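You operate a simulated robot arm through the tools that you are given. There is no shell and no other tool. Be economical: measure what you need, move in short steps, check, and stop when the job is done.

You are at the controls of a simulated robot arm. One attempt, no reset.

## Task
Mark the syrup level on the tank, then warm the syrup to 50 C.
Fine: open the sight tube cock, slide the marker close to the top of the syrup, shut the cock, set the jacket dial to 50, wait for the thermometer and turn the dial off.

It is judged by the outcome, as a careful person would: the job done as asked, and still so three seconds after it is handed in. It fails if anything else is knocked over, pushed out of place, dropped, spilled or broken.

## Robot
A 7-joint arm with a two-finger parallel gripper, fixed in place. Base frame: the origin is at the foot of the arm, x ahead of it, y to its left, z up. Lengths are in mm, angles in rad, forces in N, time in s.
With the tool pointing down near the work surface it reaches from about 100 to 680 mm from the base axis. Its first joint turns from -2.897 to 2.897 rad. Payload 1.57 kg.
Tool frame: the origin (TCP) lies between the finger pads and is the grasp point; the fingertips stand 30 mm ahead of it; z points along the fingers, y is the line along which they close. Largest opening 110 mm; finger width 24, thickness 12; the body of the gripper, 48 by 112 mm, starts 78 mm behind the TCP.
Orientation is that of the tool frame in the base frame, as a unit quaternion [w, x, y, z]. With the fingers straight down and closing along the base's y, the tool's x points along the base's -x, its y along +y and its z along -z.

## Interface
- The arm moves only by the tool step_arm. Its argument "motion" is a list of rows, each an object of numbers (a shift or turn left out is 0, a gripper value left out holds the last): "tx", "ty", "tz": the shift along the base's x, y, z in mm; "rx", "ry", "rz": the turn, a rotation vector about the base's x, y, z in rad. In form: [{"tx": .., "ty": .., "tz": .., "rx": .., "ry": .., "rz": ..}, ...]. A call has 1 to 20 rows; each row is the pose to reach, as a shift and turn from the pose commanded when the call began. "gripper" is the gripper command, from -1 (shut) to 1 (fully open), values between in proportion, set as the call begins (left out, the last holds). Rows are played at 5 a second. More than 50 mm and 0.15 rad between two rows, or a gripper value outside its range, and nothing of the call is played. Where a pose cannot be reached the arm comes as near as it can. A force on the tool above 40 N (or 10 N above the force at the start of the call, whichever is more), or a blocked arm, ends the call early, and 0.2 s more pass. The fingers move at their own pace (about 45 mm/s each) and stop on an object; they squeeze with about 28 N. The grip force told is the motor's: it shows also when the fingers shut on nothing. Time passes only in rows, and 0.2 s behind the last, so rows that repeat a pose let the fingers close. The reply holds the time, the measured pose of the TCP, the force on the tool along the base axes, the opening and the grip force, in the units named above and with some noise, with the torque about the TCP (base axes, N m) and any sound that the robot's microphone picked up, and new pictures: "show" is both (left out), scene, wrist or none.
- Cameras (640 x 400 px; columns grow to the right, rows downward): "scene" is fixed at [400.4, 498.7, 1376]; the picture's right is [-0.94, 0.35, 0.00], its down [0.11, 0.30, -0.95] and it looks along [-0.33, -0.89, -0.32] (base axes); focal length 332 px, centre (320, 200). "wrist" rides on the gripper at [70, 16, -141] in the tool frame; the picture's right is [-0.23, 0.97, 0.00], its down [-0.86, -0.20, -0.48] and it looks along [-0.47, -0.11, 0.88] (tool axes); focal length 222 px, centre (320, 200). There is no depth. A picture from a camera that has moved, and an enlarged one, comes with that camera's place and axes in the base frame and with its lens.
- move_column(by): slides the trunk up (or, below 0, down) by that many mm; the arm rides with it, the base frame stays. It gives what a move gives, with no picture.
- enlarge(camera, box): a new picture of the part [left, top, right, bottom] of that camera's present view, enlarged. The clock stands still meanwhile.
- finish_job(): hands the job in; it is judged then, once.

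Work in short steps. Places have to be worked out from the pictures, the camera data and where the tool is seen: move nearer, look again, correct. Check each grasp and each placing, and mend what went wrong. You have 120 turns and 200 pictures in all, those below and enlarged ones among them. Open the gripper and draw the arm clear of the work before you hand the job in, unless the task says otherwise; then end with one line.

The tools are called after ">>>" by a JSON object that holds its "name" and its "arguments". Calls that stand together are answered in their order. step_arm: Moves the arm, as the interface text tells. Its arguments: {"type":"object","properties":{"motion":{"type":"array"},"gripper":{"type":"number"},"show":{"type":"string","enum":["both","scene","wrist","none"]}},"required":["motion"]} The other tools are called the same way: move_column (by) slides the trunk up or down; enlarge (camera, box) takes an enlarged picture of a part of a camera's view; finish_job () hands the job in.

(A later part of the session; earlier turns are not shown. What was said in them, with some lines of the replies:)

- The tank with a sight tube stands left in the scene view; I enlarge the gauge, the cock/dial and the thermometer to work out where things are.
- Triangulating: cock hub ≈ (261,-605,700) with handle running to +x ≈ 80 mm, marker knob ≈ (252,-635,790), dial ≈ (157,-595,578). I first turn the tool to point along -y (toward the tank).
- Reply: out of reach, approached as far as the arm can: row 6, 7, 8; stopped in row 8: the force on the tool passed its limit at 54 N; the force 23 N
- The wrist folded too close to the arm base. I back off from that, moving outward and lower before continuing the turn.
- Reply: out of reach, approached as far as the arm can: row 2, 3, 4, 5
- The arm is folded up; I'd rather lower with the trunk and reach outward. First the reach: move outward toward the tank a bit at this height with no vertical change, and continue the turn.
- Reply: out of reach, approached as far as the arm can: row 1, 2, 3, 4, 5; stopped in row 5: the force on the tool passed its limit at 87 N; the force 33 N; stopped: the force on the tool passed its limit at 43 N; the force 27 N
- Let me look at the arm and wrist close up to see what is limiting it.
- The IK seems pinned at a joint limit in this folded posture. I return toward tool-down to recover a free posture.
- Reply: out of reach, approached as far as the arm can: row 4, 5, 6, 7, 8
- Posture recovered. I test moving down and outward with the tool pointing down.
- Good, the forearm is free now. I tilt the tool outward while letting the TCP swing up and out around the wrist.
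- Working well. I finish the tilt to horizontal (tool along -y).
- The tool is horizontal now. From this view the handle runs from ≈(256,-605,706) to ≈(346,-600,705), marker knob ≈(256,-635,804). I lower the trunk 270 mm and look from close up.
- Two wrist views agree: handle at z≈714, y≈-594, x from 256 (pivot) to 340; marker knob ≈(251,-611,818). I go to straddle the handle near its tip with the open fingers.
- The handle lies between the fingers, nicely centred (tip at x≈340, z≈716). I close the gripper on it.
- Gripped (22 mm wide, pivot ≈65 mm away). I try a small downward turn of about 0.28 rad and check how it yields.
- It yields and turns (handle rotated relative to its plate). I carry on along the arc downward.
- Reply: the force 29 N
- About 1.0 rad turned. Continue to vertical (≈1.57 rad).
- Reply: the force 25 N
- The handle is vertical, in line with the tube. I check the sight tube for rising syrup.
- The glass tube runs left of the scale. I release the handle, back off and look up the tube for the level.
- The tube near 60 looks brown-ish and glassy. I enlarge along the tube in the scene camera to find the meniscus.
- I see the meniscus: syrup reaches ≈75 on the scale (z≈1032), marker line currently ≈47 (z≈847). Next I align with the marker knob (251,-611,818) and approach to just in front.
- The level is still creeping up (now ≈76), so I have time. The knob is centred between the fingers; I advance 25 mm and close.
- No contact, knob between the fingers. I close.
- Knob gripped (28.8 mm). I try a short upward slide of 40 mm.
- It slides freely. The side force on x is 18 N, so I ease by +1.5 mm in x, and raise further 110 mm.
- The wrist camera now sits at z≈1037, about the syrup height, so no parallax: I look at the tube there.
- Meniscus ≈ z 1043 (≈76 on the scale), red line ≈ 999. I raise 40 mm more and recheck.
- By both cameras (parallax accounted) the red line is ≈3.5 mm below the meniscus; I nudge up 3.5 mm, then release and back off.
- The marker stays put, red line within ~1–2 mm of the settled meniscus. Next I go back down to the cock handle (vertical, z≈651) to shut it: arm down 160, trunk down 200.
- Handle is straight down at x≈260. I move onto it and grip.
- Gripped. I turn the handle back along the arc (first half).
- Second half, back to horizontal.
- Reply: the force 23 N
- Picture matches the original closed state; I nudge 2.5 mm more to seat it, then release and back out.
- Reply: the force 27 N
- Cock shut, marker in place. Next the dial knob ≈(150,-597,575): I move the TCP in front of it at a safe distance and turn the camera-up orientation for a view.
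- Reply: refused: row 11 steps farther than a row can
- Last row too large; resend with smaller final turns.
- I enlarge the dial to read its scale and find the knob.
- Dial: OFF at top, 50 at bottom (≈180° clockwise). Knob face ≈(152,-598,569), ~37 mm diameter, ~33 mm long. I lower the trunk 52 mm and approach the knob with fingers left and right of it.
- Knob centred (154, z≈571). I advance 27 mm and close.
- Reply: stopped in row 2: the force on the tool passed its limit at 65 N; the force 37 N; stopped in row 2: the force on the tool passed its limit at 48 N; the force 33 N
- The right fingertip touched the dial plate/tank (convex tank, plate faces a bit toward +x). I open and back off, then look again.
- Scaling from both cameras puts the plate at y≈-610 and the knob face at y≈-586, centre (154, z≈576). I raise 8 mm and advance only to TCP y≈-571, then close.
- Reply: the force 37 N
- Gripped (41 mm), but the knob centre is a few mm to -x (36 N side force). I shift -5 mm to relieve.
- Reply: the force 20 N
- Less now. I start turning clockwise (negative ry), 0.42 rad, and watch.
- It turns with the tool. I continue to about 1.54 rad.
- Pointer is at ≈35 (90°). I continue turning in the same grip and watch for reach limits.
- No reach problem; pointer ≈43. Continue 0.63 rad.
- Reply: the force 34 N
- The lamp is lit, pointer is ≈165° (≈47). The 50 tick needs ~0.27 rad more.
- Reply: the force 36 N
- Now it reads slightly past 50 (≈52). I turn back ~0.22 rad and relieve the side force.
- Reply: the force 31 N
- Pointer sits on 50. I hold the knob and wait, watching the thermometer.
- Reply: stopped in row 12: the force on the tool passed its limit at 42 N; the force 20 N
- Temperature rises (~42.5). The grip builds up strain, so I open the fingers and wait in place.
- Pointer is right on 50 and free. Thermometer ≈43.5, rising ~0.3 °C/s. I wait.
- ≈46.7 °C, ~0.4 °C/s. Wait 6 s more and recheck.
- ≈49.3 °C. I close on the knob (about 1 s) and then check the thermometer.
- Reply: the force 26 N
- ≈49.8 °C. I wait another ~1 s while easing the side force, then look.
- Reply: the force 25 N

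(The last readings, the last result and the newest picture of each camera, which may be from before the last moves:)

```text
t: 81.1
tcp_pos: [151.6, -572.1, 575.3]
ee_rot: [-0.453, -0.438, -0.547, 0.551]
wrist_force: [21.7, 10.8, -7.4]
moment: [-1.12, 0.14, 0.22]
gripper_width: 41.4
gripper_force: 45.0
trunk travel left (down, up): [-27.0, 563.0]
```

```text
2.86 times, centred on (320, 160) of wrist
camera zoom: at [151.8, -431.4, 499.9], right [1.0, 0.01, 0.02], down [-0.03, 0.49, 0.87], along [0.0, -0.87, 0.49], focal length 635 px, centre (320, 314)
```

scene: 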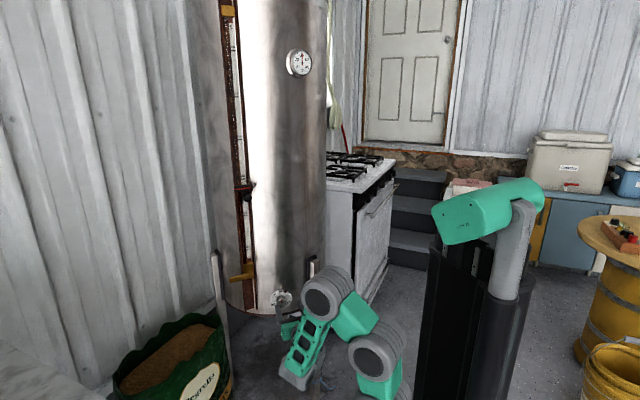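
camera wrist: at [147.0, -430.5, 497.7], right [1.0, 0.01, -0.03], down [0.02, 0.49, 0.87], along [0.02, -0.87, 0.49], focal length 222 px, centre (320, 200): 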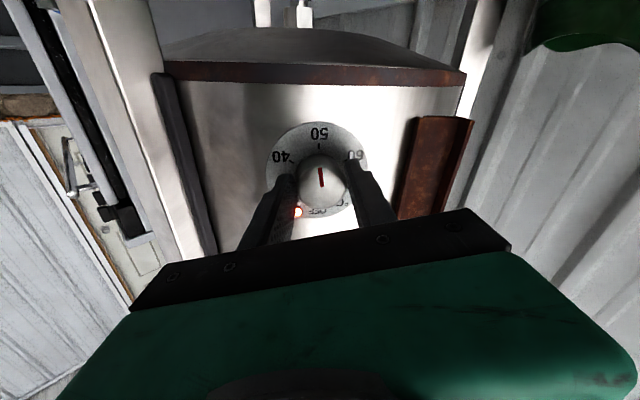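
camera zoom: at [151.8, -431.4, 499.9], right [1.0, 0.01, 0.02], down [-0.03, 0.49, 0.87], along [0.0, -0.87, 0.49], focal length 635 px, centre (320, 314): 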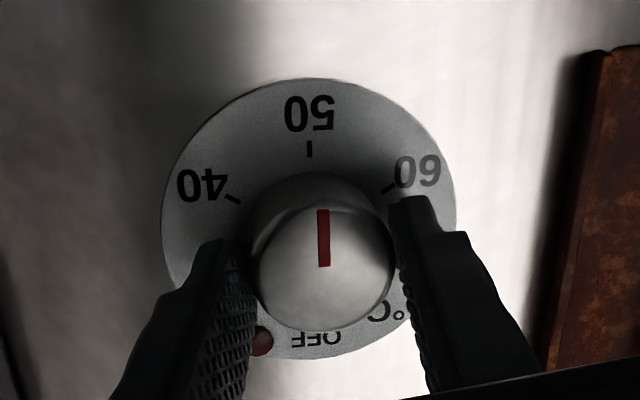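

The lamp has gone out and the thermometer points at 50. I turn the dial back counter-clockwise to OFF (first 1.54 rad).

>>> {"name": "step_arm", "arguments": {"motion": [{"ry": 0.14}, {"ry": 0.28}, {"ry": 0.42}, {"ry": 0.56}, {"ry": 0.7}, {"ry": 0.84}, {"ry": 0.98}, {"ry": 1.12}, {"ry": 1.26}, {"ry": 1.4}, {"ry": 1.54}], "show": "wrist"}}

```text
t: 83.5
tcp_pos: [151.6, -571.5, 576.1]
ee_rot: [-0.055, -0.069, 0.708, -0.7]
wrist_force: [6.6, 2.0, -6.5]
moment: [1.45, -0.14, 0.2]
gripper_width: 39.1
gripper_force: 44.2
trunk travel left (down, up): [-27.0, 563.0]
camera wrist: at [76.5, -431.8, 572.3], right [0.05, 0.01, -1.0], down [0.87, 0.49, 0.05], along [0.49, -0.87, 0.01], focal length 222 px, centre (320, 200)
```

wrist: 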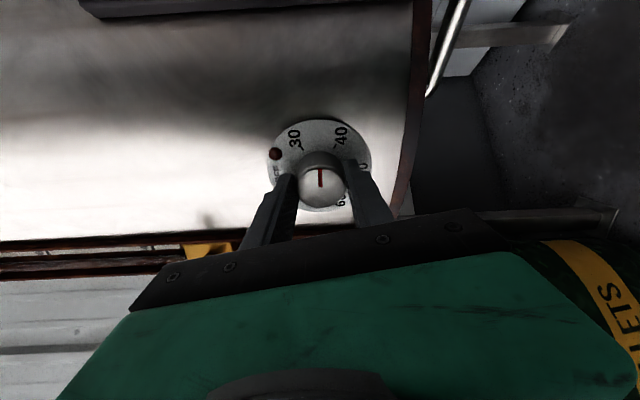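

Halfway. I continue another 1.5 rad toward OFF.

>>> {"name": "step_arm", "arguments": {"motion": [{"ry": 0.14}, {"ry": 0.28}, {"ry": 0.42}, {"ry": 0.56}, {"ry": 0.7}, {"ry": 0.84}, {"ry": 0.98}, {"ry": 1.12}, {"ry": 1.26}, {"ry": 1.4}, {"ry": 1.5}], "show": "wrist"}}

>>> {"name": "enlarge", "arguments": {"camera": "wrist", "box": [250, 90, 390, 230]}}

```text
t: 85.9
tcp_pos: [152.5, -570.4, 576.7]
ee_rot: [0.522, 0.53, -0.479, 0.467]
wrist_force: [4.7, 0.1, 4.4]
moment: [1.08, -0.15, -0.59]
gripper_width: 41.2
gripper_force: 45.0
trunk travel left (down, up): [-27.0, 563.0]
camera wrist: at [144.5, -431.6, 648.9], right [-0.99, 0.01, -0.12], down [0.11, 0.49, -0.86], along [0.05, -0.87, -0.49], focal length 222 px, centre (320, 200)
```

wrist: 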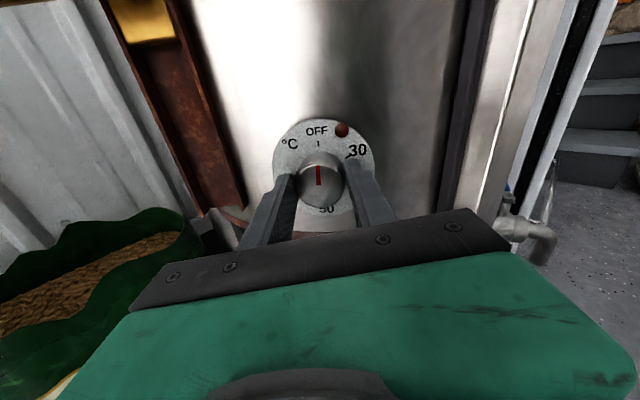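

```text
2.86 times, centred on (320, 160) of wrist
camera zoom: at [144.5, -431.6, 648.9], right [-0.99, 0.01, -0.12], down [0.11, 0.49, -0.86], along [0.05, -0.87, -0.49], focal length 635 px, centre (320, 314)
```

zoom: 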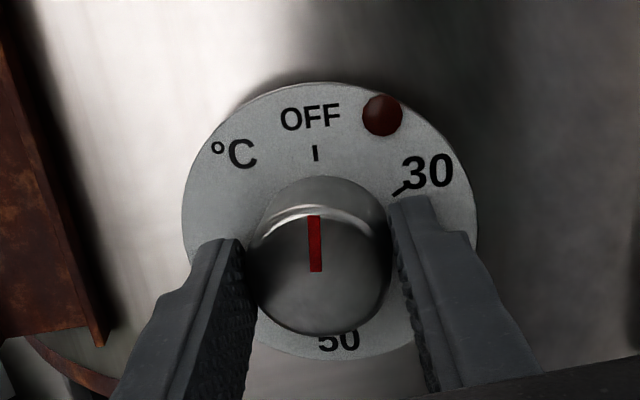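

Pointer nearly at OFF, a few degrees short; I turn 0.1 rad more.

>>> {"name": "step_arm", "arguments": {"motion": [{"ry": 0.06}, {"ry": 0.1}, {"ry": 0.1}], "show": "none"}}

>>> {"name": "enlarge", "arguments": {"camera": "wrist", "box": [250, 90, 390, 230]}}

```text
t: 86.7
tcp_pos: [152.4, -571.2, 577.2]
ee_rot: [0.545, 0.552, -0.452, 0.44]
wrist_force: [13.4, 10.3, 5.8]
moment: [0.67, -0.5, -0.7]
gripper_width: 41.2
gripper_force: 44.9
trunk travel left (down, up): [-27.0, 563.0]
```

```text
2.86 times, centred on (320, 160) of wrist
camera zoom: at [151.5, -431.5, 649.1], right [-1.0, 0.01, -0.03], down [0.03, 0.49, -0.87], along [0.01, -0.87, -0.49], focal length 635 px, centre (320, 314)
```

zoom: 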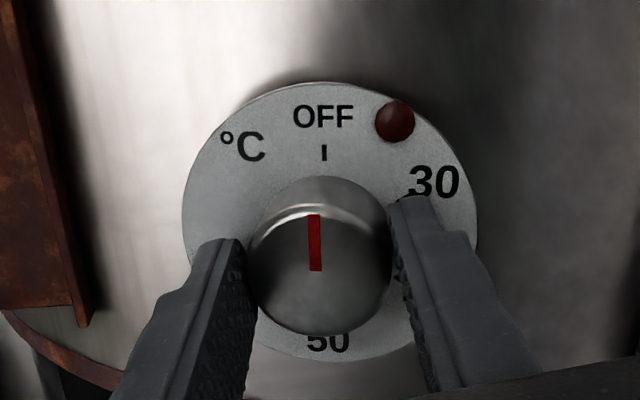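

Pointer now in line with the OFF tick (and a rising torque indicates the end stop). I release and back away.

>>> {"name": "step_arm", "arguments": {"motion": [{}, {}, {}, {"ty": 20}, {"ty": 60}, {"ty": 100}, {"ty": 130}], "gripper": 0.1, "show": "both"}}

>>> {"name": "enlarge", "arguments": {"camera": "wrist", "box": [250, 80, 390, 220]}}

>>> {"name": "enlarge", "arguments": {"camera": "scene", "box": [280, 40, 320, 85]}}

>>> {"name": "enlarge", "arguments": {"camera": "scene", "box": [220, 160, 300, 290]}}

```text
t: 88.3
tcp_pos: [148.6, -440.8, 578.7]
ee_rot: [0.545, 0.551, -0.454, 0.44]
wrist_force: [-0.4, 0.5, 0.3]
moment: [0.05, -0.01, -0.02]
gripper_width: 60.5
gripper_force: 0.1
trunk travel left (down, up): [-27.0, 563.0]
camera wrist: at [147.8, -301.5, 652.4], right [-1.0, 0.01, -0.03], down [0.03, 0.5, -0.87], along [0.0, -0.87, -0.5], focal length 222 px, centre (320, 200)
```

scene: 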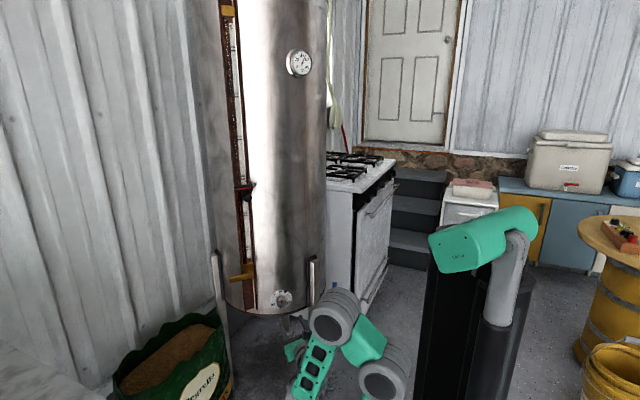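
wrist: 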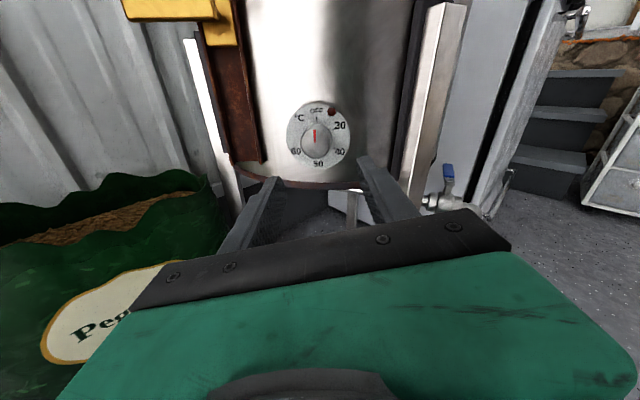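

```text
2.86 times, centred on (320, 150) of wrist
camera zoom: at [147.8, -301.5, 652.4], right [-1.0, 0.01, -0.03], down [0.03, 0.5, -0.87], along [0.0, -0.87, -0.5], focal length 635 px, centre (320, 343)
```

zoom: 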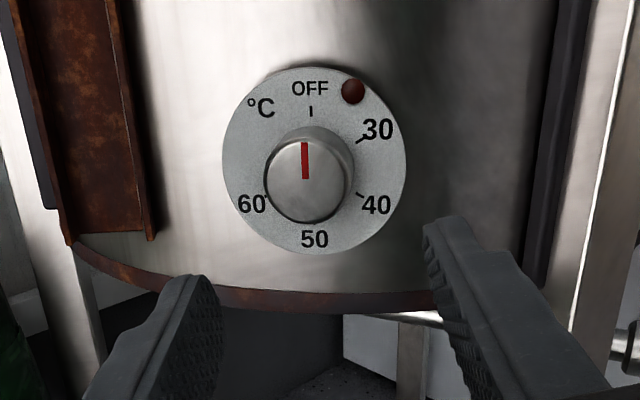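

```text
8.89 times, centred on (300, 62) of scene
camera zoom: at [400.4, 498.7, 1376.0], right [-0.94, 0.35, 0.0], down [0.11, 0.3, -0.95], along [-0.33, -0.89, -0.32], focal length 2955 px, centre (498, 1422)
```

zoom: 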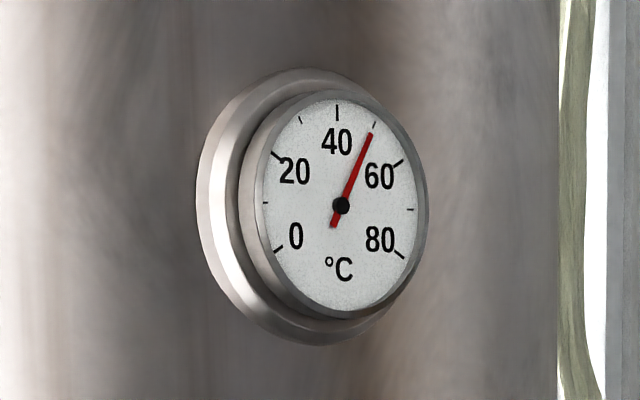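

```text
3.08 times, centred on (260, 225) of scene
camera zoom: at [400.4, 498.7, 1376.0], right [-0.94, 0.35, 0.0], down [0.11, 0.3, -0.95], along [-0.33, -0.89, -0.32], focal length 1023 px, centre (505, 123)
```

zoom: 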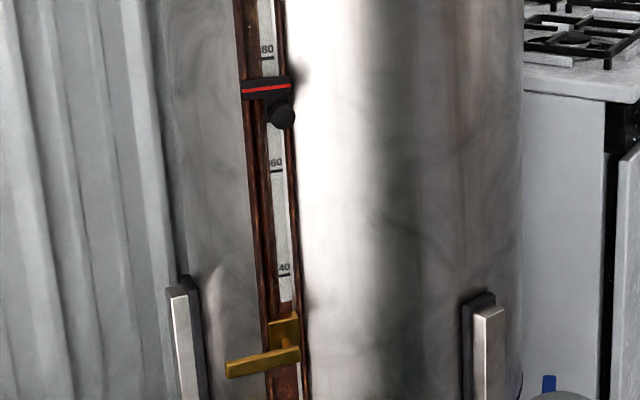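

Cock shut, marker at the syrup top, dial at OFF, thermometer at 50 °C, gripper open and clear of the work. I hand the job in.

>>> {"name": "finish_job", "arguments": {}}

```text
The job is handed in.
```

The syrup level is marked at about 76 on the scale with the cock shut again. The syrup was warmed until the thermometer read 50 °C, and the dial is back at OFF. While I lined up the dial grip, a fingertip pressed against the dial plate or tank and tripped the force limit twice, at up to 65 N. I saw no damage and nothing out of place in the pictures afterwards.
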